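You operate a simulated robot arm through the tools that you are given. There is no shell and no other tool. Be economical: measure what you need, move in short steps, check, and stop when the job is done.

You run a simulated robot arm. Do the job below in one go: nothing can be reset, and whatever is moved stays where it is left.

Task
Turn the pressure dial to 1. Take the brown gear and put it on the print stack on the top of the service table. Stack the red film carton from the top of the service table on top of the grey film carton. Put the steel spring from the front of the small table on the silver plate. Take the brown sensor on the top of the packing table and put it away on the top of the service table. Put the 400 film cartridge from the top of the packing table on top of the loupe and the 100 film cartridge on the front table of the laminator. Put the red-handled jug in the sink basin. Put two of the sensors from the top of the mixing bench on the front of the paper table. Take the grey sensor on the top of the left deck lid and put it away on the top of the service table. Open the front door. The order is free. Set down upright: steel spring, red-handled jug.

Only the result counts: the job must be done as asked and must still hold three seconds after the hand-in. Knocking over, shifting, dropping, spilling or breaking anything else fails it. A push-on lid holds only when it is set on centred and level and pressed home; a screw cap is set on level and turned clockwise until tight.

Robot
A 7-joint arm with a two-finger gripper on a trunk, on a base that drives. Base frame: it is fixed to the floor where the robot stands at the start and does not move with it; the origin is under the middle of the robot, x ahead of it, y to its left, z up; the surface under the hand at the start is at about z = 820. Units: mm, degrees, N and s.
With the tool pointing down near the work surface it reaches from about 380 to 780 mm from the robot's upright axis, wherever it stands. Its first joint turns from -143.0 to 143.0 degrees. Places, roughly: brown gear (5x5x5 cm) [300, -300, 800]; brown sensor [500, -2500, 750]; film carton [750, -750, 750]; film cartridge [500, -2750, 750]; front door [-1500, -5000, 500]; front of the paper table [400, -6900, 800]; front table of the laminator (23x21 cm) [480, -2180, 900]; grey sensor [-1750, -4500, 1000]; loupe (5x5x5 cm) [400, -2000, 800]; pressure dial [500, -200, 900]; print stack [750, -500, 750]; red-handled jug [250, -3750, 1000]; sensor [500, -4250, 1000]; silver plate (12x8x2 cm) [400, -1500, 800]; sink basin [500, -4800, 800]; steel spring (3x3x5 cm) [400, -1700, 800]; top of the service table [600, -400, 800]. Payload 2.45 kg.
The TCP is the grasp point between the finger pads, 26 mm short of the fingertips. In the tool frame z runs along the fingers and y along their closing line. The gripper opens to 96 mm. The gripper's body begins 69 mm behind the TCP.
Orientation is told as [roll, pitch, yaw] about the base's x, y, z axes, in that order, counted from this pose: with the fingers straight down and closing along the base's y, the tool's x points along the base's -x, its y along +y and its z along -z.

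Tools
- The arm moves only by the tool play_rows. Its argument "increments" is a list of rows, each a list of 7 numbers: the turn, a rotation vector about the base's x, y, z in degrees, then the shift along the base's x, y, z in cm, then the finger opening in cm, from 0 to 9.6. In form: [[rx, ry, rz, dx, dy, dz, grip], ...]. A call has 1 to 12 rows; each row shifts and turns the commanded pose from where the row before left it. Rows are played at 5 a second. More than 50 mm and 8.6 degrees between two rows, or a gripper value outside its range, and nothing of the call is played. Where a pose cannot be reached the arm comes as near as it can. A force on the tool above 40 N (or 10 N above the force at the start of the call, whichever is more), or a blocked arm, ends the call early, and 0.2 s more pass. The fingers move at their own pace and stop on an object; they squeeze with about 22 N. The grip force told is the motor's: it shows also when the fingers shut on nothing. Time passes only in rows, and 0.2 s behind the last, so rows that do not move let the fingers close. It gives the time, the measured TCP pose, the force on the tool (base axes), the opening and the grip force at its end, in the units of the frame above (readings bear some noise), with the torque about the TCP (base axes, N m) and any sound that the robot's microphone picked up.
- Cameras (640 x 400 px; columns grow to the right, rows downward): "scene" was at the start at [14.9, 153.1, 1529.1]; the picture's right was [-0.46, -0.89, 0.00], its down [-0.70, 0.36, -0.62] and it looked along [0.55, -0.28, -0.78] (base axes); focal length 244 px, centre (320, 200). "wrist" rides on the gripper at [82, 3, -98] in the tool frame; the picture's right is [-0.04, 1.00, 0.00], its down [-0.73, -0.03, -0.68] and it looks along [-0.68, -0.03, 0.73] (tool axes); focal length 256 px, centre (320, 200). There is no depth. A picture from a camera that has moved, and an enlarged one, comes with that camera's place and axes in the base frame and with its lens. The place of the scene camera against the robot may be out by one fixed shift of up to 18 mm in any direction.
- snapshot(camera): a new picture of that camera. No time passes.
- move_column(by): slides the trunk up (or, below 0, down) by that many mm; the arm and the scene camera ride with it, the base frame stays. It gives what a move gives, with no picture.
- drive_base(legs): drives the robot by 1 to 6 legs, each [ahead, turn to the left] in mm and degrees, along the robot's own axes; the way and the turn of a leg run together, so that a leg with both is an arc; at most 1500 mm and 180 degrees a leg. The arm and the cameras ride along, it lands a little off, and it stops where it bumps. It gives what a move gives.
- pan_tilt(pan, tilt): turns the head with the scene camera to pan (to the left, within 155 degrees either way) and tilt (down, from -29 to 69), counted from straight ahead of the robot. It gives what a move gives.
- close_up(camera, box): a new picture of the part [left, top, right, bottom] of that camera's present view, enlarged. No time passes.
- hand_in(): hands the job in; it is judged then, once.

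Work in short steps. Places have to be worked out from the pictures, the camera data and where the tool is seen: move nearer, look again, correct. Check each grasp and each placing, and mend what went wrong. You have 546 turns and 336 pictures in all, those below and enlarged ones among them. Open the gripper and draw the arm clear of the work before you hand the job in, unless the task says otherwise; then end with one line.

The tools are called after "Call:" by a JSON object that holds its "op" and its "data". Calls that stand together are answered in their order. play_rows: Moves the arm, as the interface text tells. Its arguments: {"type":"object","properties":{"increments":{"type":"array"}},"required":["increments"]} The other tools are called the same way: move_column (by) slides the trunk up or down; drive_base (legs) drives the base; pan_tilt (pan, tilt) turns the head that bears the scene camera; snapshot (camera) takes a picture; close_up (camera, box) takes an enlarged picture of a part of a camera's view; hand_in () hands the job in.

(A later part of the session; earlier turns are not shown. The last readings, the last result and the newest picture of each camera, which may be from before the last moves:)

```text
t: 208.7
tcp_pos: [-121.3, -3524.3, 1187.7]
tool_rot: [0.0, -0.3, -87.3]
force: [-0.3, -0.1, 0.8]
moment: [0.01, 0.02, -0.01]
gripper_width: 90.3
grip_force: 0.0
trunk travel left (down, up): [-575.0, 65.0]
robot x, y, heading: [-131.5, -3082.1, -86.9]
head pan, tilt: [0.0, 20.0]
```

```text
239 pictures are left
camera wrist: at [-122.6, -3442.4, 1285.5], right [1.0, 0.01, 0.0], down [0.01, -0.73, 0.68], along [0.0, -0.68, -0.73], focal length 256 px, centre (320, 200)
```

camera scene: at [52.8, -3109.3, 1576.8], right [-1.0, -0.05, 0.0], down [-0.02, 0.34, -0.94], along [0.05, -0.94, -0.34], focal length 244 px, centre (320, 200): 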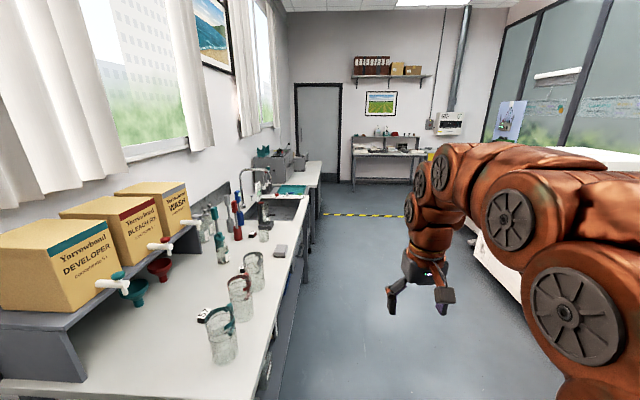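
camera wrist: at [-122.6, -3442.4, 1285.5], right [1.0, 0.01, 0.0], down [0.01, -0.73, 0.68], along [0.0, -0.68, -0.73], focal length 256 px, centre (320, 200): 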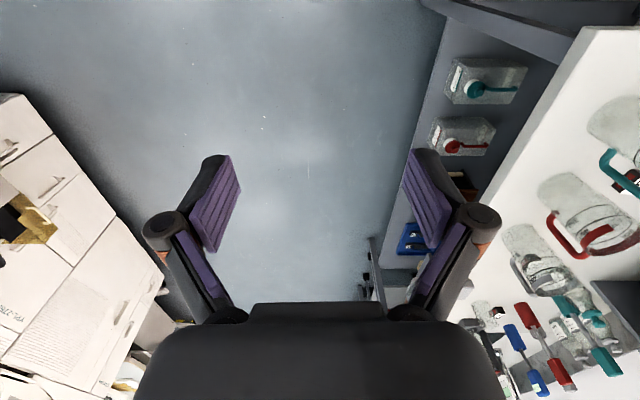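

Call:
{"op": "close_up", "data": {"camera": "scene", "box": [180, 140, 340, 380]}}

Call:
{"op": "close_up", "data": {"camera": "scene", "box": [180, 140, 340, 240]}}

Call:
{"op": "pan_tilt", "data": {"pan": -50, "tilt": 15}}

Call:
{"op": "snapshot", "data": {"camera": "scene"}}

```text
1.67 times, centred on (260, 260) of scene
camera zoom: at [52.8, -3109.3, 1576.8], right [-1.0, -0.05, 0.0], down [-0.02, 0.34, -0.94], along [0.05, -0.94, -0.34], focal length 407 px, centre (420, 100)
```

zoom: 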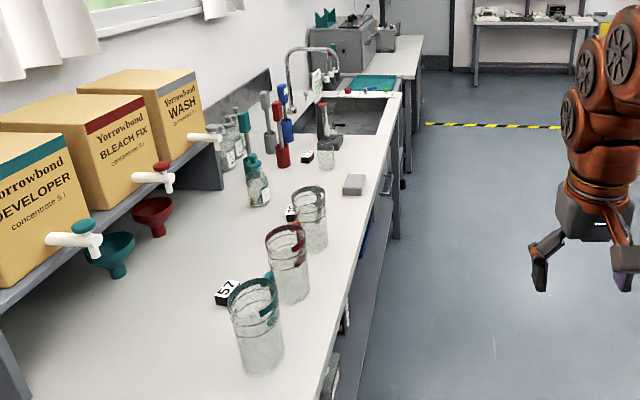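

```text
4.00 times, centred on (260, 190) of scene
camera zoom: at [52.8, -3109.3, 1576.8], right [-1.0, -0.05, 0.0], down [-0.02, 0.34, -0.94], along [0.05, -0.94, -0.34], focal length 977 px, centre (560, 240)
```

zoom: 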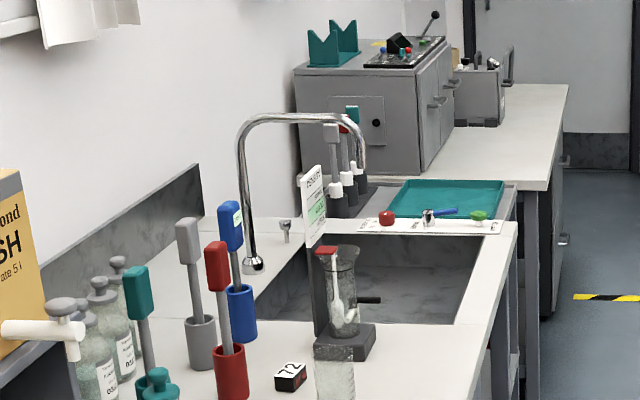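

```text
t: 209.9
tcp_pos: [-120.8, -3523.1, 1187.7]
tool_rot: [-0.1, -0.2, -87.4]
force: [0.1, -0.8, 0.9]
moment: [-0.02, -0.01, 0.0]
gripper_width: 90.0
grip_force: 0.0
trunk travel left (down, up): [-575.0, 65.0]
robot x, y, heading: [-129.6, -3086.8, -86.7]
head pan, tilt: [-50.0, 15.0]
```

```text
236 pictures are left
camera scene: at [-20.4, -3080.3, 1585.1], right [-0.68, 0.73, 0.0], down [0.19, 0.18, -0.97], along [-0.7, -0.66, -0.26], focal length 244 px, centre (320, 200)
```

scene: 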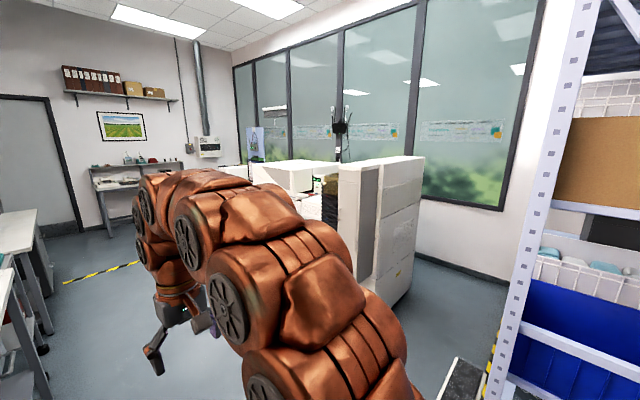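

I move alongside the jugs (y≈-3750) and face the bench, with the hand raised higher first.

Call:
{"op": "play_rows", "data": {"increments": [[0, 0, 0, 0, 1, 4, 9.6], [0, 0, 0, 0, 1, 4, 9.6], [0, 0, 0, 0, 1, 2, 9.6]]}}

Call:
{"op": "drive_base", "data": {"legs": [[0, -6], [640, 0], [0, 93]]}}

Call:
{"op": "pan_tilt", "data": {"pan": 0, "tilt": 55}}

Call:
{"op": "snapshot", "data": {"camera": "scene"}}

Call:
{"op": "snapshot", "data": {"camera": "wrist"}}

```text
t: 210.7
tcp_pos: [-119.6, -3494.5, 1290.2]
tool_rot: [0.0, -0.3, -87.4]
force: [0.3, 0.0, -0.2]
moment: [0.01, -0.01, 0.0]
gripper_width: 95.8
grip_force: 0.2
trunk travel left (down, up): [-575.0, 65.0]
robot x, y, heading: [-130.0, -3082.5, -86.9]
head pan, tilt: [-50.0, 15.0]
```

```text
t: 218.7
tcp_pos: [251.6, -3753.7, 1289.7]
tool_rot: [-0.1, -0.4, -2.1]
force: [0.1, 0.2, -0.5]
moment: [-0.02, 0.03, 0.0]
gripper_width: 96.1
grip_force: 0.1
trunk travel left (down, up): [-575.0, 65.0]
robot x, y, heading: [-161.7, -3727.5, -1.7]
head pan, tilt: [-50.0, 15.0]
```

```text
t: 219.9
tcp_pos: [251.9, -3752.9, 1289.6]
tool_rot: [-0.1, -0.3, -2.1]
force: [0.4, 0.4, 0.5]
moment: [-0.01, -0.02, -0.02]
gripper_width: 95.8
grip_force: 0.2
trunk travel left (down, up): [-575.0, 65.0]
robot x, y, heading: [-158.7, -3728.2, -1.5]
head pan, tilt: [0.0, 55.0]
```

```text
235 pictures are left
camera scene: at [-134.6, -3540.7, 1524.9], right [-0.03, -1.0, 0.0], down [-0.82, 0.02, -0.57], along [0.57, -0.02, -0.82], focal length 244 px, centre (320, 200)
```

scene: 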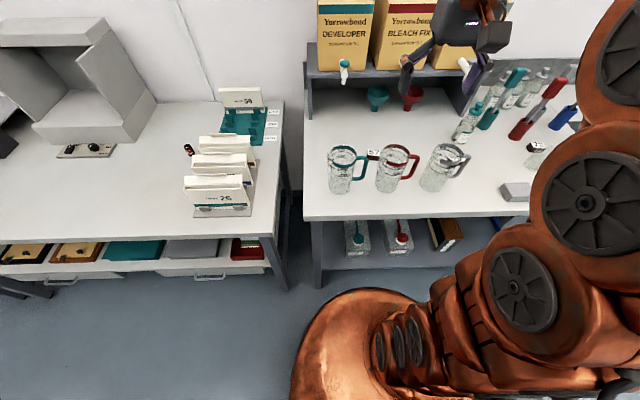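

```text
234 pictures are left
camera wrist: at [170.0, -3746.9, 1386.9], right [0.08, 1.0, 0.0], down [0.73, -0.06, 0.68], along [0.68, -0.05, -0.73], focal length 256 px, centre (320, 200)
```

wrist: 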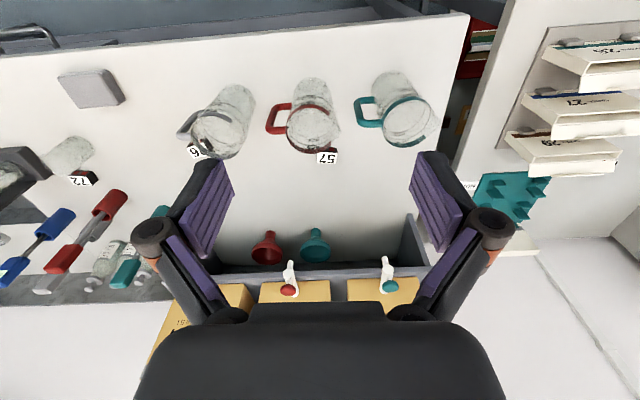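

Call:
{"op": "close_up", "data": {"camera": "wrist", "box": [180, 60, 440, 180]}}

Call:
{"op": "close_up", "data": {"camera": "scene", "box": [310, 120, 490, 220]}}

```text
2.46 times, centred on (310, 120) of wrist
camera zoom: at [170.0, -3746.9, 1386.9], right [0.08, 1.0, 0.0], down [0.73, -0.06, 0.68], along [0.68, -0.05, -0.73], focal length 630 px, centre (345, 397)
```

zoom: 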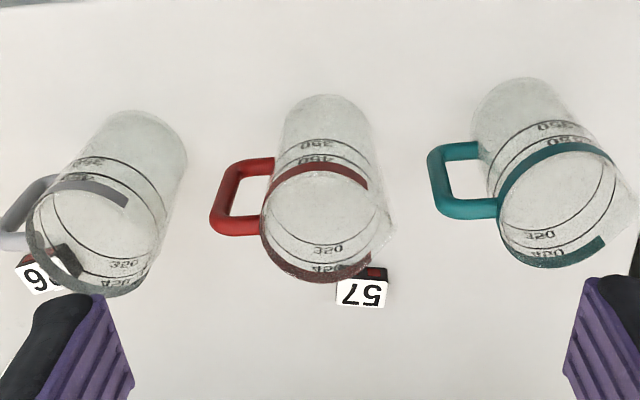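

```text
3.56 times, centred on (400, 170) of scene
camera zoom: at [-134.6, -3540.7, 1524.9], right [-0.03, -1.0, 0.0], down [-0.82, 0.02, -0.57], along [0.57, -0.02, -0.82], focal length 869 px, centre (36, 307)
```

zoom: 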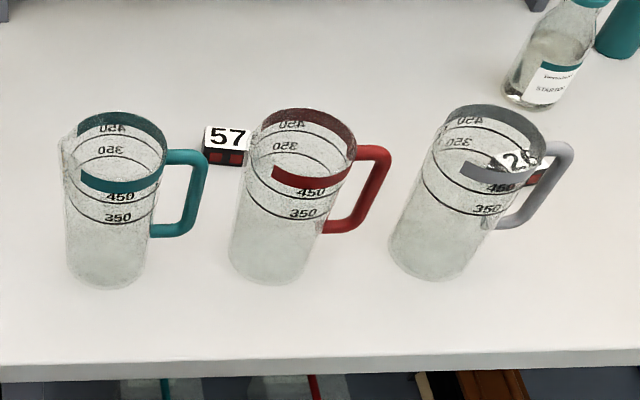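

Red jug: rim centre ≈ (351,-3771,1036), Ø≈75 mm, bench z≈890, handle toward -y. I'll grip the body along x with the hand yawed -90°.

Call:
{"op": "play_rows", "data": {"increments": [[0, 0, -8, 0.9, -0.2, 0, 9.6], [0, 0, -8, 0.9, -0.2, 0, 9.6], [0, 0, -8, 0.9, -0.2, 0, 9.6], [0, 0, -8, 0.9, -0.2, 0, 9.6], [0, 0, -8, 0.9, -0.2, 0, 9.6], [0, 0, -8, 0.9, -0.2, -1, 9.6], [0, 0, -8, 0.9, -0.2, -1, 9.6], [0, 0, -8, 0.9, -0.2, -1, 9.6], [0, 0, -8, 0.9, -0.2, -1, 9.6], [0, 0, -8, 0.9, 0, -1, 9.6], [0, 0, -8, 0.9, 0, -2, 9.6], [0, 0, 0, 0, 0, -2, 9.6]]}}

Call:
{"op": "snapshot", "data": {"camera": "wrist"}}

```text
t: 222.5
tcp_pos: [350.9, -3769.6, 1200.8]
tool_rot: [-0.2, -0.4, -90.3]
force: [0.8, 0.1, -0.5]
moment: [0.0, -0.03, 0.0]
gripper_width: 96.0
grip_force: 0.1
trunk travel left (down, up): [-575.0, 65.0]
robot x, y, heading: [-160.7, -3729.7, -1.4]
head pan, tilt: [0.0, 55.0]
```

```text
231 pictures are left
camera wrist: at [354.0, -3689.3, 1297.2], right [1.0, -0.04, 0.0], down [-0.03, -0.73, 0.68], along [-0.03, -0.68, -0.73], focal length 256 px, centre (320, 200)
```

wrist: 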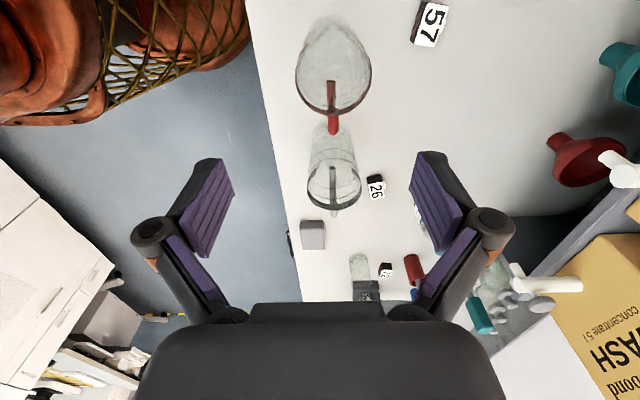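

Call:
{"op": "play_rows", "data": {"increments": [[0, 0, 0.3, 1.2, -0.8, -2, 9.6], [0, 0, 0, 0, 0, -3, 9.6], [0, 0, 0, 0, 0, 0, 9.6]]}}

Call:
{"op": "close_up", "data": {"camera": "wrist", "box": [220, 0, 420, 160]}}

Call:
{"op": "close_up", "data": {"camera": "scene", "box": [310, 80, 490, 220]}}

```text
t: 223.3
tcp_pos: [360.9, -3778.8, 1150.5]
tool_rot: [-0.1, -0.2, -89.8]
force: [0.4, 0.4, 0.0]
moment: [0.01, -0.02, -0.04]
gripper_width: 95.7
grip_force: 0.1
trunk travel left (down, up): [-575.0, 65.0]
robot x, y, heading: [-160.1, -3727.0, -1.6]
head pan, tilt: [0.0, 55.0]
```

```text
2.50 times, centred on (320, 80) of wrist
camera zoom: at [364.1, -3697.3, 1247.0], right [1.0, -0.04, 0.0], down [-0.03, -0.73, 0.68], along [-0.03, -0.68, -0.73], focal length 640 px, centre (320, 500)
```

zoom: 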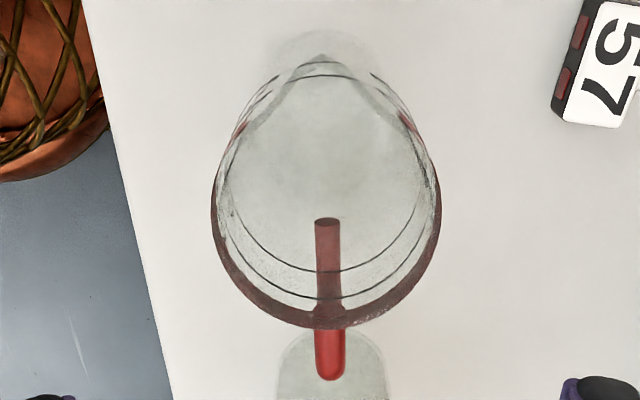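

```text
2.86 times, centred on (400, 150) of scene
camera zoom: at [-134.5, -3540.7, 1524.8], right [-0.03, -1.0, 0.0], down [-0.82, 0.02, -0.57], along [0.57, -0.02, -0.82], focal length 698 px, centre (91, 343)
```

zoom: 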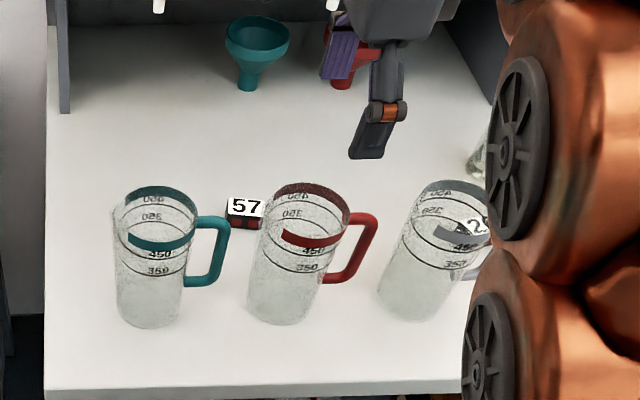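

Jug centre ≈ (362,-3775), rim z ≈ 1026. I descend with the fingers straddling it along x.

Call:
{"op": "play_rows", "data": {"increments": [[0, 0, 0, 0.1, 0.3, -3, 9.6], [0, 0, 0, 0, 0, -3, 9.6], [0, 0, 0, 0, 0, -2, 9.6], [0, 0, 0, 0, 0, 0, 9.6]]}}

Call:
{"op": "snapshot", "data": {"camera": "wrist"}}

Call:
{"op": "close_up", "data": {"camera": "scene", "box": [310, 80, 490, 220]}}

```text
t: 224.3
tcp_pos: [364.2, -3776.1, 1069.9]
tool_rot: [0.0, -0.3, -89.8]
force: [0.0, -0.6, 0.1]
moment: [0.0, 0.01, -0.03]
gripper_width: 95.9
grip_force: 0.1
trunk travel left (down, up): [-575.0, 65.0]
robot x, y, heading: [-157.0, -3727.1, -1.8]
head pan, tilt: [0.0, 55.0]
```

```text
228 pictures are left
camera wrist: at [366.1, -3694.3, 1167.0], right [1.0, -0.04, 0.0], down [-0.03, -0.73, 0.68], along [-0.03, -0.68, -0.73], focal length 256 px, centre (320, 200)
```

wrist: 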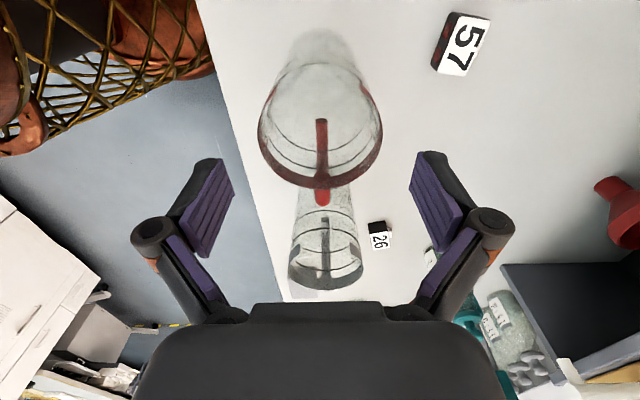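

```text
2.86 times, centred on (400, 150) of scene
camera zoom: at [-134.5, -3540.7, 1524.8], right [-0.03, -1.0, 0.0], down [-0.82, 0.02, -0.57], along [0.57, -0.02, -0.82], focal length 698 px, centre (91, 343)
```

zoom: 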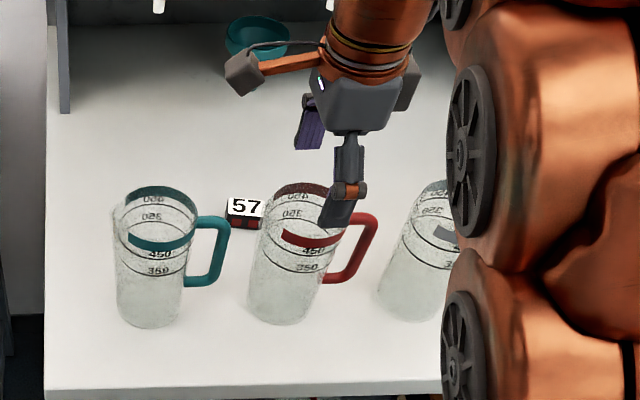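

Well aligned. Continue down.

Call:
{"op": "play_rows", "data": {"increments": [[0, 0, 0, -0.1, 0.1, -2.5, 9.6], [0, 0, 0, 0, 0, -2.5, 9.6], [0, 0, 0, 0, 0, -2, 9.6], [0, 0, 0, 0, 0, -1.3, 9.6], [0, 0, 0, 0, 0, 0, 9.6]]}}

Call:
{"op": "snapshot", "data": {"camera": "wrist"}}

Call:
{"op": "close_up", "data": {"camera": "scene", "box": [310, 80, 490, 220]}}

```text
t: 225.5
tcp_pos: [363.3, -3775.0, 987.0]
tool_rot: [-0.2, -0.3, -89.8]
force: [-0.3, -0.3, 0.7]
moment: [0.02, 0.01, 0.0]
gripper_width: 96.0
grip_force: 0.0
trunk travel left (down, up): [-575.0, 65.0]
robot x, y, heading: [-160.8, -3728.3, -1.8]
head pan, tilt: [0.0, 55.0]
```

```text
226 pictures are left
camera wrist: at [366.0, -3693.3, 1084.0], right [1.0, -0.04, 0.0], down [-0.03, -0.73, 0.68], along [-0.03, -0.68, -0.73], focal length 256 px, centre (320, 200)
```

wrist: 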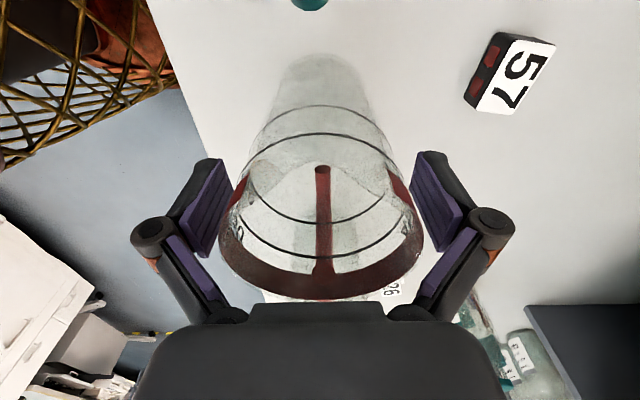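

```text
2.86 times, centred on (400, 150) of scene
camera zoom: at [-134.6, -3540.7, 1524.8], right [-0.03, -1.0, 0.0], down [-0.82, 0.02, -0.57], along [0.57, -0.02, -0.82], focal length 698 px, centre (91, 343)
```

zoom: 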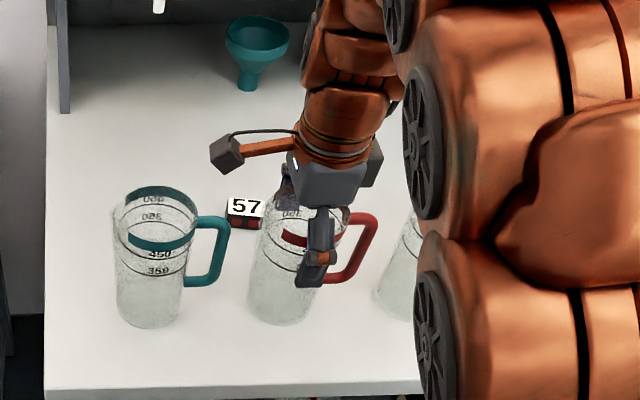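

Fingers straddle the jug. Close gently, then lift slightly.

Call:
{"op": "play_rows", "data": {"increments": [[0, 0, 0, 0, 0, 0, 8.5], [0, 0, 0, 0, 0, 0, 7.8], [0, 0, 0, 0, 0, 0, 7], [0, 0, 0, 0, 0, 0, 5], [0, 0, 0, 0, 0, 0, 2], [0, 0, 0, 0, 0, 0, 0], [0, 0, 0, 0, 0, 0, 0]]}}

Call:
{"op": "play_rows", "data": {"increments": [[0, 0, 0, 0, 0, 0.5, 0], [0, 0, 0, 0, 0, 0.5, 0], [0, 0, 0, 0, 0, 0.5, 0], [0, 0, 0, 0, 0, 0.5, 0], [0, 0, 0, 0, 0, 0, 0]]}}

Call:
{"op": "close_up", "data": {"camera": "scene", "box": [310, 80, 490, 220]}}

```text
t: 227.1
tcp_pos: [362.1, -3774.6, 987.6]
tool_rot: [0.0, -0.2, -89.8]
force: [1.3, -0.5, 15.7]
moment: [0.0, -0.08, -0.01]
gripper_width: 77.3
grip_force: 21.9
trunk travel left (down, up): [-575.0, 65.0]
robot x, y, heading: [-161.2, -3727.4, -1.6]
head pan, tilt: [0.0, 55.0]
```

```text
t: 228.3
tcp_pos: [363.9, -3775.4, 1006.7]
tool_rot: [-0.1, -0.3, -89.9]
force: [0.4, -0.2, -0.4]
moment: [0.01, 0.01, 0.02]
gripper_width: 75.3
grip_force: 21.4
trunk travel left (down, up): [-575.0, 65.0]
robot x, y, heading: [-159.3, -3725.9, -1.8]
head pan, tilt: [0.0, 55.0]
```

```text
2.86 times, centred on (400, 150) of scene
camera zoom: at [-134.6, -3540.7, 1524.8], right [-0.03, -1.0, 0.0], down [-0.82, 0.02, -0.57], along [0.57, -0.02, -0.82], focal length 698 px, centre (91, 343)
```

zoom: 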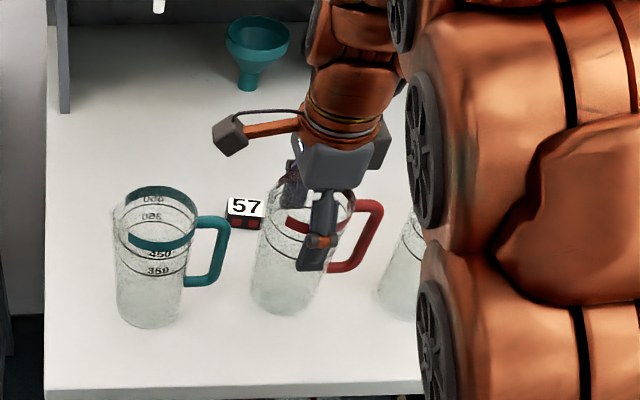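

Call:
{"op": "play_rows", "data": {"increments": [[0, 0, 0, 0, 0, 1.5, 0], [0, 0, 0, 0, 0, 1.5, 0], [0, 0, 0, 0, 0, 1.5, 0], [0, 0, 0, 0, 0, 1.5, 0], [0, 0, 0, 0, 0, 1.5, 0], [0, 0, 0, 0, 0, 1.5, 0], [0, 0, 0, 0, 0, 0, 0]]}}

Call:
{"op": "snapshot", "data": {"camera": "wrist"}}

Call:
{"op": "close_up", "data": {"camera": "scene", "box": [310, 80, 490, 220]}}

```text
t: 229.9
tcp_pos: [363.0, -3774.8, 1096.5]
tool_rot: [-0.1, -0.4, -89.8]
force: [0.4, 0.2, -0.8]
moment: [0.01, 0.03, -0.03]
gripper_width: 75.6
grip_force: 22.5
trunk travel left (down, up): [-575.0, 65.0]
robot x, y, heading: [-158.1, -3725.9, -1.8]
head pan, tilt: [0.0, 55.0]
```

```text
223 pictures are left
camera wrist: at [365.8, -3693.6, 1194.0], right [1.0, -0.04, 0.0], down [-0.03, -0.73, 0.68], along [-0.03, -0.68, -0.73], focal length 256 px, centre (320, 200)
```

wrist: 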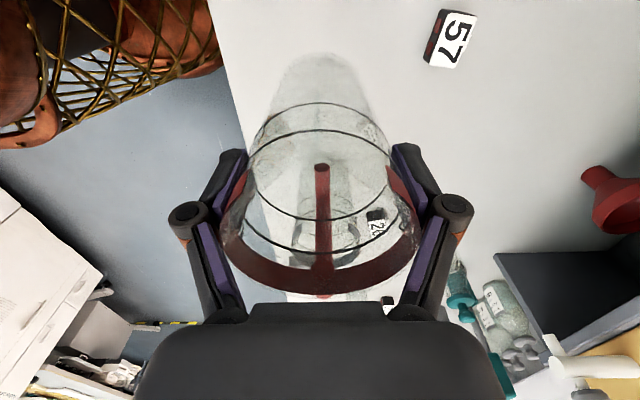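

```text
2.86 times, centred on (400, 150) of scene
camera zoom: at [-134.6, -3540.7, 1524.8], right [-0.03, -1.0, 0.0], down [-0.82, 0.02, -0.57], along [0.57, -0.02, -0.82], focal length 698 px, centre (91, 343)
```

zoom: 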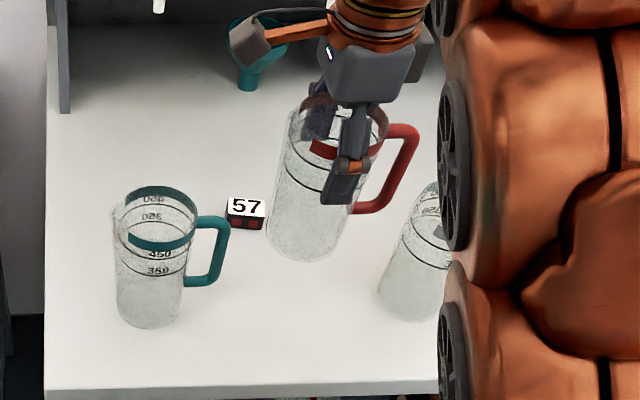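

The jug is held level. I raise it to 1200, pull in a little, and drive to the sink.

Call:
{"op": "play_rows", "data": {"increments": [[0, 0, 0, 0, 0, 2, 0], [0, 0, 0, -1, 0, 2, 0], [0, 0, 0, -1.5, 0, 2, 0], [0, 0, 0, -1.5, 0, 2, 0], [0, 0, 0, -1.5, 0, 2, 0], [0, 0, 0, 0, 0, 0, 0]]}}

Call:
{"op": "drive_base", "data": {"legs": [[0, -88], [900, 0], [0, 90]]}}

Call:
{"op": "snapshot", "data": {"camera": "scene"}}

Call:
{"op": "snapshot", "data": {"camera": "wrist"}}

```text
t: 231.3
tcp_pos: [306.6, -3775.4, 1197.4]
tool_rot: [0.0, -0.3, -89.8]
force: [0.2, 0.0, -1.0]
moment: [0.03, -0.02, 0.0]
gripper_width: 75.7
grip_force: 21.6
trunk travel left (down, up): [-575.0, 65.0]
robot x, y, heading: [-161.2, -3729.9, -1.8]
head pan, tilt: [0.0, 55.0]
```

```text
t: 243.5
tcp_pos: [327.7, -4638.9, 1195.4]
tool_rot: [-0.1, -0.2, -86.3]
force: [0.4, 0.0, -1.4]
moment: [0.02, -0.01, -0.05]
gripper_width: 75.4
grip_force: 22.1
trunk travel left (down, up): [-575.0, 65.0]
robot x, y, heading: [-140.4, -4619.6, 2.0]
head pan, tilt: [0.0, 55.0]
```

```text
221 pictures are left
camera scene: at [-126.7, -4429.8, 1524.8], right [0.03, -1.0, 0.0], down [-0.82, -0.03, -0.57], along [0.57, 0.02, -0.82], focal length 244 px, centre (320, 200)
```

scene: 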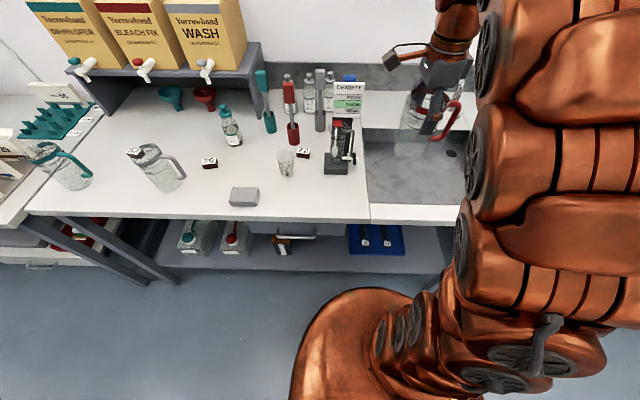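

```text
220 pictures are left
camera wrist: at [325.6, -4556.0, 1293.6], right [1.0, 0.02, 0.0], down [0.02, -0.73, 0.68], along [0.02, -0.68, -0.73], focal length 256 px, centre (320, 200)
```

wrist: 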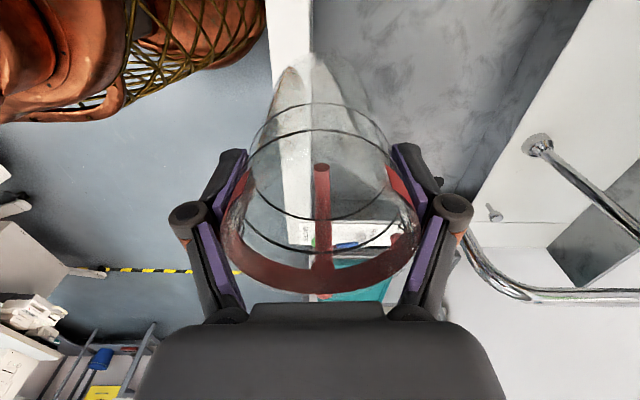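

I see the basin spans x≈318–640, y≈-4570…-5050, with the faucet in the plane y≈-4785. I'll set the jug at about (430,-4670); move over and look.

Call:
{"op": "play_rows", "data": {"increments": [[0, 0, -1.8, 2, -0.7, 0, 0], [0, 0, -1.8, 2, -0.7, 0, 0], [0, 0, 0, 2, -0.7, 0, 0], [0, 0, 0, 2, -0.7, 0, 0], [0, 0, 0, 2, -0.3, 0, 0], [0, 0, 0, 0, 0, -2, 0], [0, 0, 0, 0, 0, -2, 0], [0, 0, 0, 0, 0, -2, 0], [0, 0, 0, 0, 0, 0, 0]]}}

Call:
{"op": "snapshot", "data": {"camera": "scene"}}

Call:
{"op": "snapshot", "data": {"camera": "wrist"}}

```text
t: 245.5
tcp_pos: [427.1, -4669.3, 1136.8]
tool_rot: [-0.1, -0.4, -89.9]
force: [0.4, -0.3, -1.4]
moment: [0.0, 0.02, 0.01]
gripper_width: 75.3
grip_force: 21.6
trunk travel left (down, up): [-575.0, 65.0]
robot x, y, heading: [-144.0, -4620.0, 1.8]
head pan, tilt: [0.0, 55.0]
```

```text
219 pictures are left
camera scene: at [-126.7, -4429.8, 1524.8], right [0.03, -1.0, 0.0], down [-0.82, -0.03, -0.57], along [0.57, 0.02, -0.82], focal length 244 px, centre (320, 200)
```

scene: 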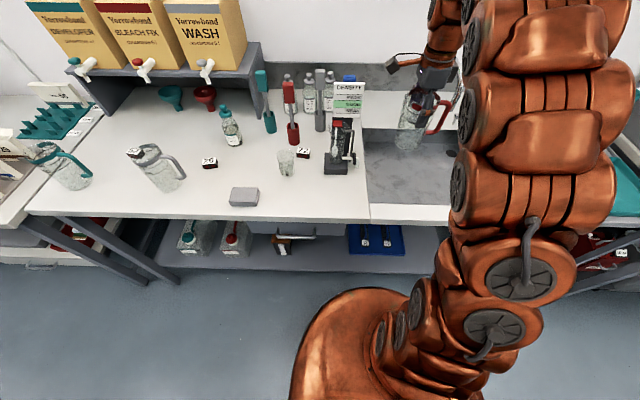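

```text
218 pictures are left
camera wrist: at [429.9, -4587.3, 1233.4], right [1.0, -0.04, 0.0], down [-0.03, -0.73, 0.68], along [-0.03, -0.68, -0.73], focal length 256 px, centre (320, 200)
```

wrist: 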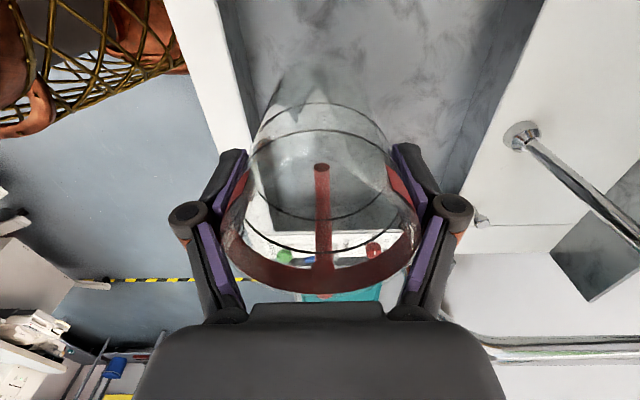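

Basin floor ≈ z 796. Clear path down; lower to TCP ≈ 930.

Call:
{"op": "play_rows", "data": {"increments": [[0, 0, 0, 0, 0, -2.5, 0], [0, 0, 0, 0, 0, -2.5, 0], [0, 0, 0, 0, 0, -2.5, 0], [0, 0, 0, 0, 0, -2.5, 0], [0, 0, 0, 0, 0, -2.5, 0], [0, 0, 0, 0, 0, -2.5, 0], [0, 0, 0, 0, 0, -2.5, 0], [0, 0, 0, 0, 0, -2.5, 0], [0, 0, 0, 0, 0, 0, 0]]}}

Call:
{"op": "snapshot", "data": {"camera": "scene"}}

Call:
{"op": "snapshot", "data": {"camera": "wrist"}}

```text
t: 247.5
tcp_pos: [426.4, -4670.0, 936.2]
tool_rot: [-0.2, -0.3, -89.9]
force: [-0.8, 0.7, -0.8]
moment: [-0.01, -0.01, -0.01]
gripper_width: 75.3
grip_force: 22.3
trunk travel left (down, up): [-575.0, 65.0]
robot x, y, heading: [-145.2, -4618.3, 1.9]
head pan, tilt: [0.0, 55.0]
```

```text
217 pictures are left
camera scene: at [-126.7, -4429.8, 1524.9], right [0.03, -1.0, 0.0], down [-0.82, -0.03, -0.57], along [0.57, 0.02, -0.82], focal length 244 px, centre (320, 200)
```

scene: 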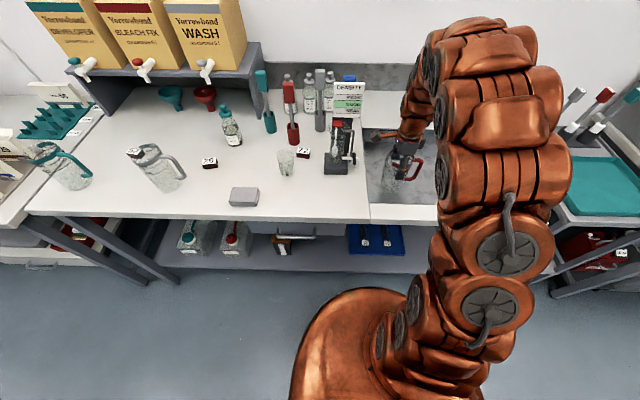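

```text
216 pictures are left
camera wrist: at [430.0, -4587.7, 1033.5], right [1.0, -0.04, 0.0], down [-0.03, -0.73, 0.68], along [-0.03, -0.68, -0.73], focal length 256 px, centre (320, 200)
```

wrist: 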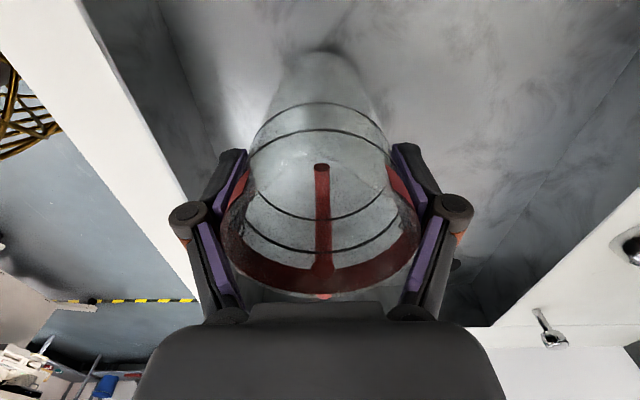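

Lower in small steps till contact.

Call:
{"op": "play_rows", "data": {"increments": [[0, 0, 0, 0, 0, -1, 0], [0, 0, 0, 0, 0, -0.7, 0], [0, 0, 0, 0, 0, 0, 0]]}}

Call:
{"op": "play_rows", "data": {"increments": [[0, 0, 0, 0, 0, -0.4, 0], [0, 0, 0, 0, 0, -0.4, 0], [0, 0, 0, 0, 0, 0, 0]]}}

Call:
{"op": "play_rows", "data": {"increments": [[0, 0, 0, 0, 0, -0.3, 0], [0, 0, 0, 0, 0, -0.2, 0], [0, 0, 0, 0, 0, 0, 0]]}}

Call:
{"op": "close_up", "data": {"camera": "wrist", "box": [180, 0, 460, 180]}}

```text
t: 248.3
tcp_pos: [426.2, -4670.2, 920.5]
tool_rot: [-0.1, -0.3, -89.9]
force: [0.4, 0.4, -0.8]
moment: [0.05, 0.01, -0.04]
gripper_width: 75.5
grip_force: 21.9
trunk travel left (down, up): [-575.0, 65.0]
robot x, y, heading: [-138.7, -4619.7, 1.7]
head pan, tilt: [0.0, 55.0]
```

```text
t: 248.8
tcp_pos: [428.4, -4668.1, 919.5]
tool_rot: [0.5, -0.4, -89.9]
force: [-1.9, -0.2, 22.3]
moment: [0.0, 0.17, -0.01]
gripper_width: 75.8
grip_force: 22.3
trunk travel left (down, up): [-575.0, 65.0]
robot x, y, heading: [-139.5, -4618.3, 1.9]
head pan, tilt: [0.0, 55.0]
stopped in row 2: the force on the tool passed its limit at 45 N (the readings are from after the stop); the commanded pose is now the measured one
```

```text
t: 249.2
tcp_pos: [429.0, -4670.3, 919.1]
tool_rot: [0.8, -0.5, -90.0]
force: [-3.4, 0.6, 21.7]
moment: [0.08, 0.5, 0.0]
gripper_width: 76.2
grip_force: 21.6
trunk travel left (down, up): [-575.0, 65.0]
robot x, y, heading: [-142.1, -4617.3, 1.7]
head pan, tilt: [0.0, 55.0]
stopped in row 1: the force on the tool passed its limit at 44 N (the readings are from after the stop); the commanded pose is now the measured one
```

```text
2.22 times, centred on (320, 90) of wrist
camera zoom: at [431.3, -4587.9, 1015.7], right [1.0, -0.04, 0.01], down [-0.04, -0.73, 0.68], along [-0.02, -0.68, -0.73], focal length 569 px, centre (320, 444)
```

zoom: 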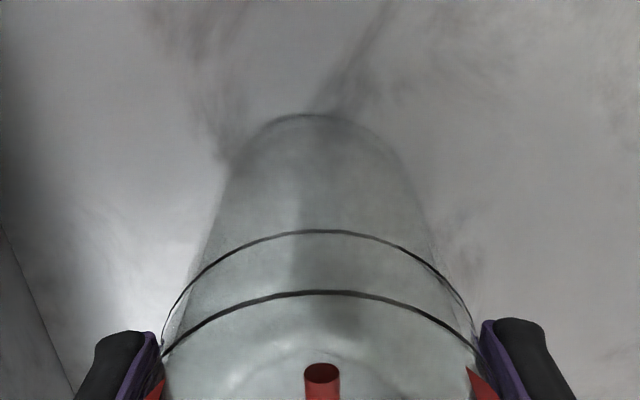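

Firm contact with the basin floor. I relieve and release.

Call:
{"op": "play_rows", "data": {"increments": [[-0.5, 0, 0, 0, 0, 0.1, 0], [0, 0, 0, 0, 0, 0, 8], [0, 0, 0, 0, 0, 0, 8.6], [0, 0, 0, 0, 0, 0, 9.6], [0, 0, 0, 0, 0, 0, 9.6]]}}

Call:
{"op": "play_rows", "data": {"increments": [[0, 0, 0, 0, 0, 1, 9.6], [0, 0, 0, 0, 0, 2, 9.6], [0, 0, 0, 0, 0, 3, 9.6], [0, 0, 0, 0, 0, 4, 9.6], [0, 0, 0, 0, 0, 4, 9.6], [0, 0, 0, 0, 0, 4, 9.6], [0, 0, 0, 0, 0, 4, 9.6]]}}

Call:
{"op": "snapshot", "data": {"camera": "wrist"}}

Call:
{"op": "close_up", "data": {"camera": "scene", "box": [340, 80, 480, 220]}}

```text
t: 250.4
tcp_pos: [429.9, -4670.3, 917.8]
tool_rot: [0.5, -1.0, -89.9]
force: [0.6, -0.5, 0.4]
moment: [0.02, 0.02, -0.03]
gripper_width: 95.9
grip_force: 0.1
trunk travel left (down, up): [-575.0, 65.0]
robot x, y, heading: [-138.1, -4619.6, 2.1]
head pan, tilt: [0.0, 55.0]
```

```text
t: 252.0
tcp_pos: [430.2, -4670.4, 1138.3]
tool_rot: [0.5, -0.9, -89.9]
force: [0.6, 1.0, 0.4]
moment: [-0.02, 0.02, -0.02]
gripper_width: 96.2
grip_force: 0.0
trunk travel left (down, up): [-575.0, 65.0]
robot x, y, heading: [-138.2, -4615.6, 1.6]
head pan, tilt: [0.0, 55.0]
```

```text
214 pictures are left
camera wrist: at [431.6, -4586.6, 1235.4], right [1.0, -0.04, 0.01], down [-0.03, -0.72, 0.69], along [-0.02, -0.69, -0.72], focal length 256 px, centre (320, 200)
```

wrist: 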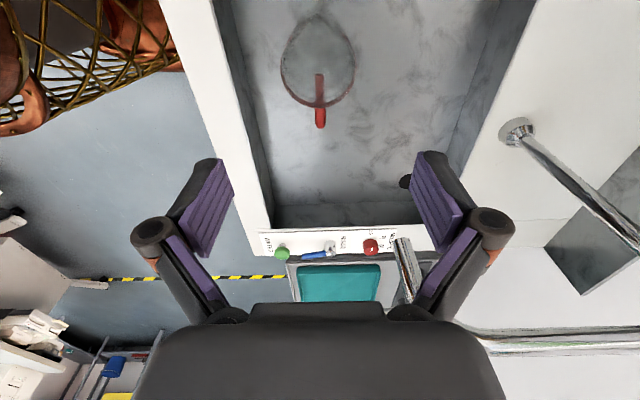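

```text
2.86 times, centred on (410, 150) of scene
camera zoom: at [-126.7, -4429.7, 1524.8], right [0.03, -1.0, 0.0], down [-0.82, -0.03, -0.57], along [0.57, 0.02, -0.82], focal length 698 px, centre (63, 343)
```

zoom: 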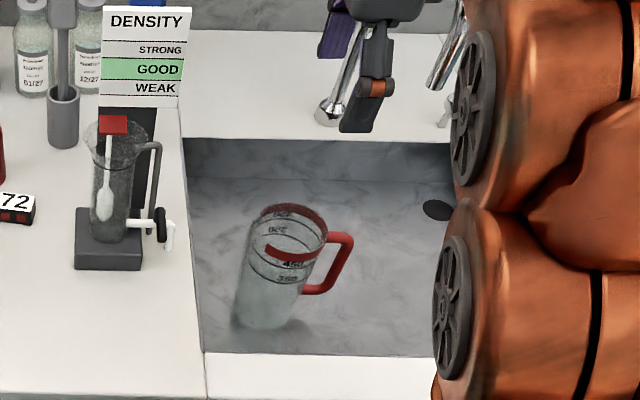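

Jug upright in the sink. Now look at the sensors on the bench.

Call:
{"op": "close_up", "data": {"camera": "scene", "box": [190, 130, 350, 210]}}

```text
4.00 times, centred on (270, 170) of scene
camera zoom: at [-126.7, -4429.7, 1524.8], right [0.03, -1.0, 0.0], down [-0.82, -0.03, -0.57], along [0.57, 0.02, -0.82], focal length 977 px, centre (520, 320)
```

zoom: 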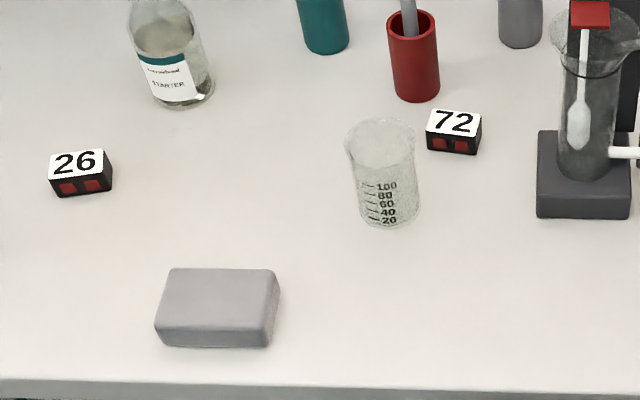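

I take sensors 26 and 57 (most open). First raise the hand and drive back to y≈-3970.

Call:
{"op": "play_rows", "data": {"increments": [[0, 0, 8, -2, 0, 4, 9.6], [0, 0, 8, -2, 0, 4, 9.6], [0, 0, 8, -2, 0, 4, 9.6], [0, 0, 8, -2, 0, 2, 9.6], [0, 0, 8, 0, 0, 0, 9.6], [0, 0, 8, 0, 0, 0, 9.6], [0, 0, 8, 0, 0, 0, 9.6], [0, 0, 8, 0, 0, 0, 9.6], [0, 0, 8, 0, 0, 0, 9.6], [0, 0, 8, 0, 0, 0, 9.6], [-0.4, 0.8, 8, 0, 0, 0, 9.6]]}}

Call:
{"op": "drive_base", "data": {"legs": [[0, 88], [640, 0], [0, -90]]}}

Call:
{"op": "snapshot", "data": {"camera": "wrist"}}

```text
t: 254.4
tcp_pos: [350.5, -4669.0, 1277.1]
tool_rot: [0.2, -0.3, -1.7]
force: [-0.6, 0.0, 0.6]
moment: [0.01, -0.05, -0.01]
gripper_width: 95.9
grip_force: 0.0
trunk travel left (down, up): [-575.0, 65.0]
robot x, y, heading: [-140.8, -4619.7, 1.8]
head pan, tilt: [0.0, 55.0]
```

```text
t: 265.6
tcp_pos: [343.9, -4018.7, 1277.9]
tool_rot: [0.1, -0.2, -1.3]
force: [0.2, -0.4, 0.3]
moment: [0.01, 0.0, 0.04]
gripper_width: 96.2
grip_force: 0.0
trunk travel left (down, up): [-575.0, 65.0]
robot x, y, heading: [-143.6, -3974.0, 2.3]
head pan, tilt: [0.0, 55.0]
```

```text
211 pictures are left
camera wrist: at [262.2, -4014.4, 1375.4], right [0.06, 1.0, 0.0], down [0.73, -0.05, 0.68], along [0.68, -0.04, -0.73], focal length 256 px, centre (320, 200)
```

wrist: 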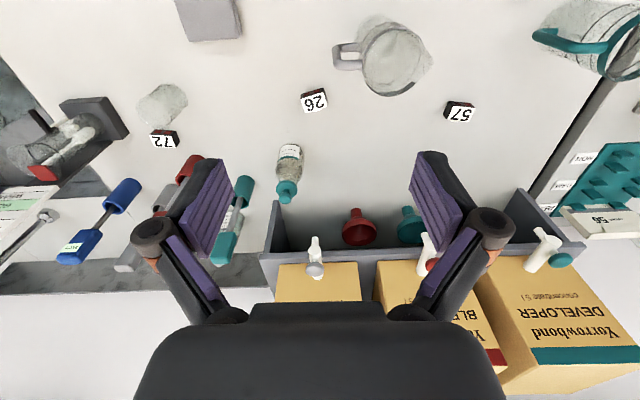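

Call:
{"op": "close_up", "data": {"camera": "wrist", "box": [280, 60, 380, 130]}}

Call:
{"op": "close_up", "data": {"camera": "wrist", "box": [430, 80, 500, 130]}}

```text
5.71 times, centred on (330, 95) of wrist
camera zoom: at [262.2, -4014.4, 1375.4], right [0.06, 1.0, 0.0], down [0.73, -0.05, 0.68], along [0.68, -0.04, -0.73], focal length 1463 px, centre (263, 800)
```

zoom: 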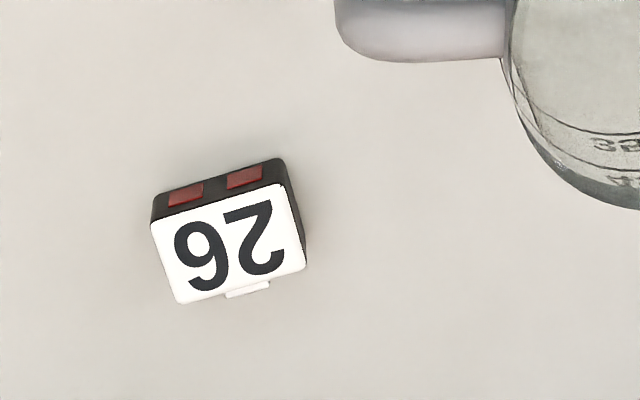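

```text
8.00 times, centred on (465, 105) of wrist
camera zoom: at [262.2, -4014.4, 1375.4], right [0.06, 1.0, 0.0], down [0.73, -0.05, 0.68], along [0.68, -0.04, -0.73], focal length 2048 px, centre (-840, 960)
```

zoom: 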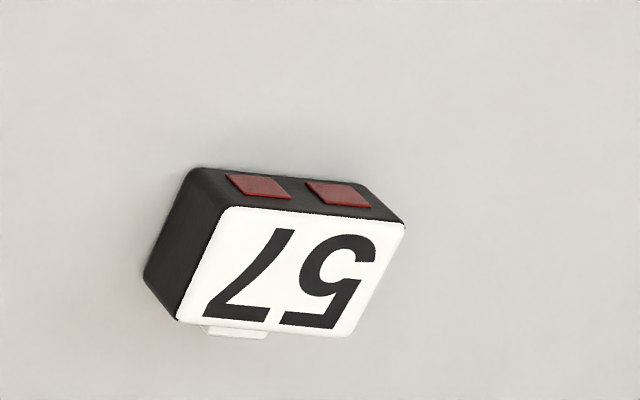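

Sensor 26: 44×27 mm, centre ≈ (451,-4035), rotated ≈13°. I yaw the hand to +103° (camera away from the jug) and go down over it.

Call:
{"op": "play_rows", "data": {"increments": [[0, 0, 8.5, 1, -0.2, 0, 9], [0, 0, 8.5, 1, -0.2, 0, 9], [0, 0, 8.5, 1, -0.2, 0, 9], [0, 0, 8.5, 1, -0.2, 0, 8], [0, 0, 8.5, 1, -0.2, -1, 8], [0, 0, 8.5, 1, -0.2, -1, 8], [0, 0, 8.5, 1, -0.2, -1, 8], [0, 0, 8.5, 1, -0.2, -1, 8], [0, 0, 8.5, 1, 0, -1, 8], [0, 0, 8.5, 1, 0, -1, 8], [0, 0, 8.5, 0.7, 0, -2, 8], [0, 0, 8.5, 0, 0, -3, 8]]}}

Call:
{"op": "play_rows", "data": {"increments": [[0, 0, 2.3, 0, 0, -4, 7], [0, 0, 0, 0, 0, -4, 7], [0, 0, 0, 0, 0, 0, 7]]}}

Call:
{"op": "snapshot", "data": {"camera": "wrist"}}

```text
t: 268.1
tcp_pos: [453.5, -4035.8, 1143.7]
tool_rot: [0.1, -0.2, 100.8]
force: [-0.1, -0.1, 0.0]
moment: [0.0, -0.01, 0.0]
gripper_width: 79.8
grip_force: 0.1
out of reach, approached as far as the arm can: row 1, 3
trunk travel left (down, up): [-575.0, 65.0]
robot x, y, heading: [-150.5, -3970.4, 2.2]
head pan, tilt: [0.0, 55.0]
```

```text
t: 268.9
tcp_pos: [453.0, -4036.5, 1061.6]
tool_rot: [0.0, 0.0, 102.9]
force: [0.4, -0.4, -0.2]
moment: [-0.01, 0.03, -0.03]
gripper_width: 70.0
grip_force: 0.1
trunk travel left (down, up): [-575.0, 65.0]
robot x, y, heading: [-150.3, -3973.9, 2.5]
head pan, tilt: [0.0, 55.0]
```

```text
208 pictures are left
camera wrist: at [467.9, -4118.1, 1159.5], right [-0.98, -0.19, 0.0], down [-0.14, 0.72, 0.68], along [-0.13, 0.67, -0.73], focal length 256 px, centre (320, 200)
```

wrist: 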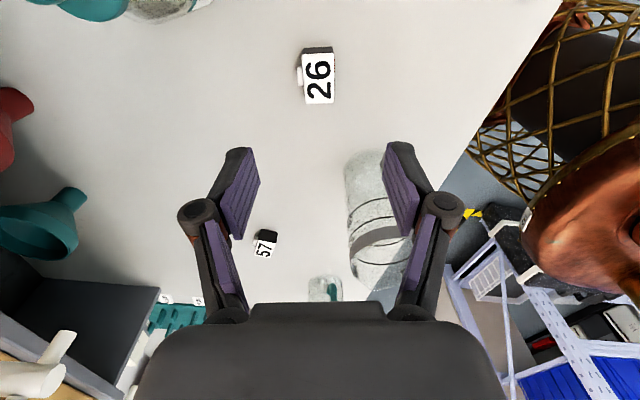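

Call:
{"op": "play_rows", "data": {"increments": [[0, 0, 0, 0.1, -0.35, -4, 7], [0, 0, 0, 0, 0, -4, 7], [0, 0, 0, 0, 0, -3, 7], [0, 0, 0, 0, 0, 0, 7]]}}

Call:
{"op": "snapshot", "data": {"camera": "wrist"}}

```text
t: 269.9
tcp_pos: [454.3, -4040.5, 951.4]
tool_rot: [0.1, -0.3, 103.0]
force: [-0.2, 0.3, 1.2]
moment: [-0.01, -0.01, 0.02]
gripper_width: 69.9
grip_force: 0.1
trunk travel left (down, up): [-575.0, 65.0]
robot x, y, heading: [-146.8, -3971.3, 2.1]
head pan, tilt: [0.0, 55.0]
```

```text
207 pictures are left
camera wrist: at [469.6, -4120.9, 1049.4], right [-0.98, -0.19, 0.0], down [-0.14, 0.72, 0.68], along [-0.13, 0.67, -0.73], focal length 256 px, centre (320, 200)
```

wrist: 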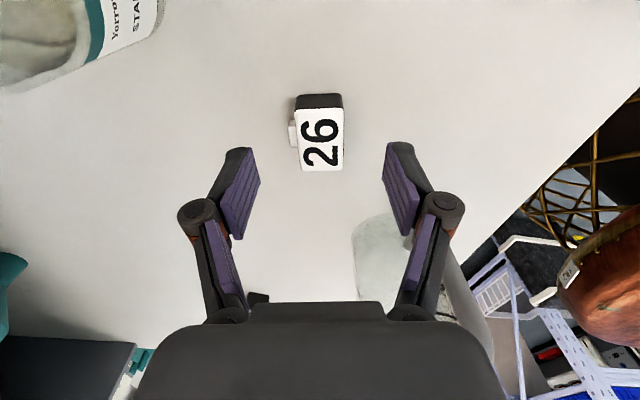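

Call:
{"op": "play_rows", "data": {"increments": [[0, 0, 0, 0, -0.15, -1.5, 7], [0, 0, 0, 0, 0, -1, 7], [0, 0, 0, 0, 0, -0.7, 7], [0, 0, 0, 0, 0, 0, 7]]}}

Call:
{"op": "snapshot", "data": {"camera": "wrist"}}

```text
t: 270.9
tcp_pos: [455.7, -4040.4, 921.3]
tool_rot: [0.0, -0.1, 102.9]
force: [0.1, -0.1, -0.4]
moment: [0.01, -0.01, 0.01]
gripper_width: 70.0
grip_force: 0.1
trunk travel left (down, up): [-575.0, 65.0]
robot x, y, heading: [-146.7, -3971.5, 2.2]
head pan, tilt: [0.0, 55.0]
```

```text
206 pictures are left
camera wrist: at [470.0, -4122.0, 1017.9], right [-0.98, -0.19, 0.0], down [-0.14, 0.72, 0.68], along [-0.13, 0.67, -0.73], focal length 256 px, centre (320, 200)
```

wrist: 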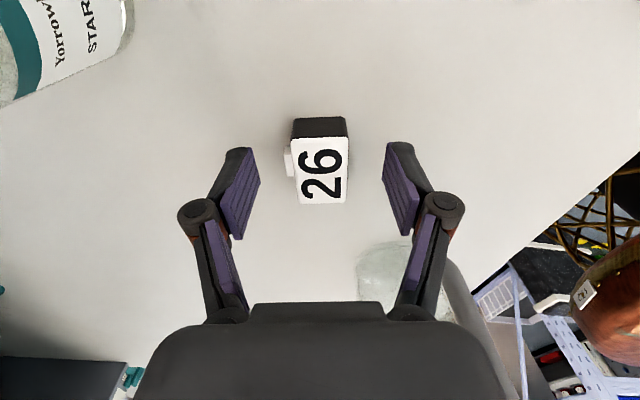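

Call:
{"op": "play_rows", "data": {"increments": [[0, 0, 0, 0, 0, -0.4, 7], [0, 0, 0, 0, 0, 0, 5], [0, 0, 0, 0, 0, 0, 4], [0, 0, 0, 0, 0, 0, 2.5], [0, 0, 0, 0, 0, 0, 1], [0, 0, 0, 0, 0, 0, 0]]}}

Call:
{"op": "play_rows", "data": {"increments": [[0, 0, 0, 0, 0, 0.7, 0], [0, 0, 0, 0, 0, 1.5, 0], [0, 0, 0, 0, 0, 2, 0], [0, 0, 0, 0, 0, 2, 0], [0, 0, 0, 0, 0, 2, 0], [0, 0, 0, 0, 0, 2, 0], [0, 0, 0, 0, 0, 2, 0]]}}

Call:
{"op": "snapshot", "data": {"camera": "wrist"}}

```text
t: 272.4
tcp_pos: [453.9, -4040.2, 916.5]
tool_rot: [0.1, -0.2, 103.0]
force: [-0.1, -0.1, -0.8]
moment: [0.0, 0.03, 0.0]
gripper_width: 29.1
grip_force: 22.0
trunk travel left (down, up): [-575.0, 65.0]
robot x, y, heading: [-144.9, -3968.7, 2.2]
head pan, tilt: [0.0, 55.0]
```

```text
t: 273.9
tcp_pos: [456.7, -4040.4, 1039.2]
tool_rot: [0.0, -0.2, 103.0]
force: [0.8, 0.4, -0.8]
moment: [0.0, -0.01, -0.03]
gripper_width: 28.6
grip_force: 22.2
trunk travel left (down, up): [-575.0, 65.0]
robot x, y, heading: [-148.3, -3969.1, 2.3]
head pan, tilt: [0.0, 55.0]
```

```text
205 pictures are left
camera wrist: at [471.0, -4121.3, 1136.6], right [-0.98, -0.18, 0.0], down [-0.14, 0.72, 0.68], along [-0.13, 0.67, -0.73], focal length 256 px, centre (320, 200)
```

wrist: 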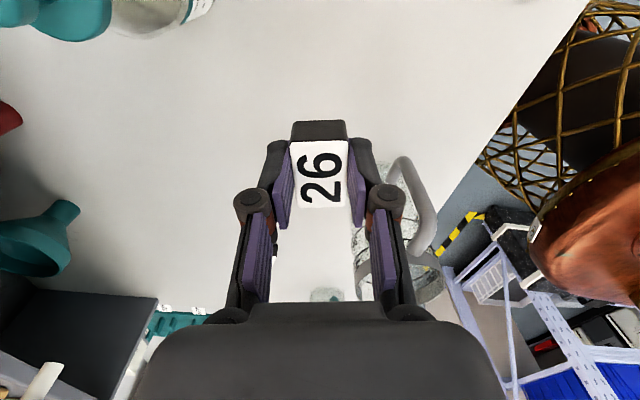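

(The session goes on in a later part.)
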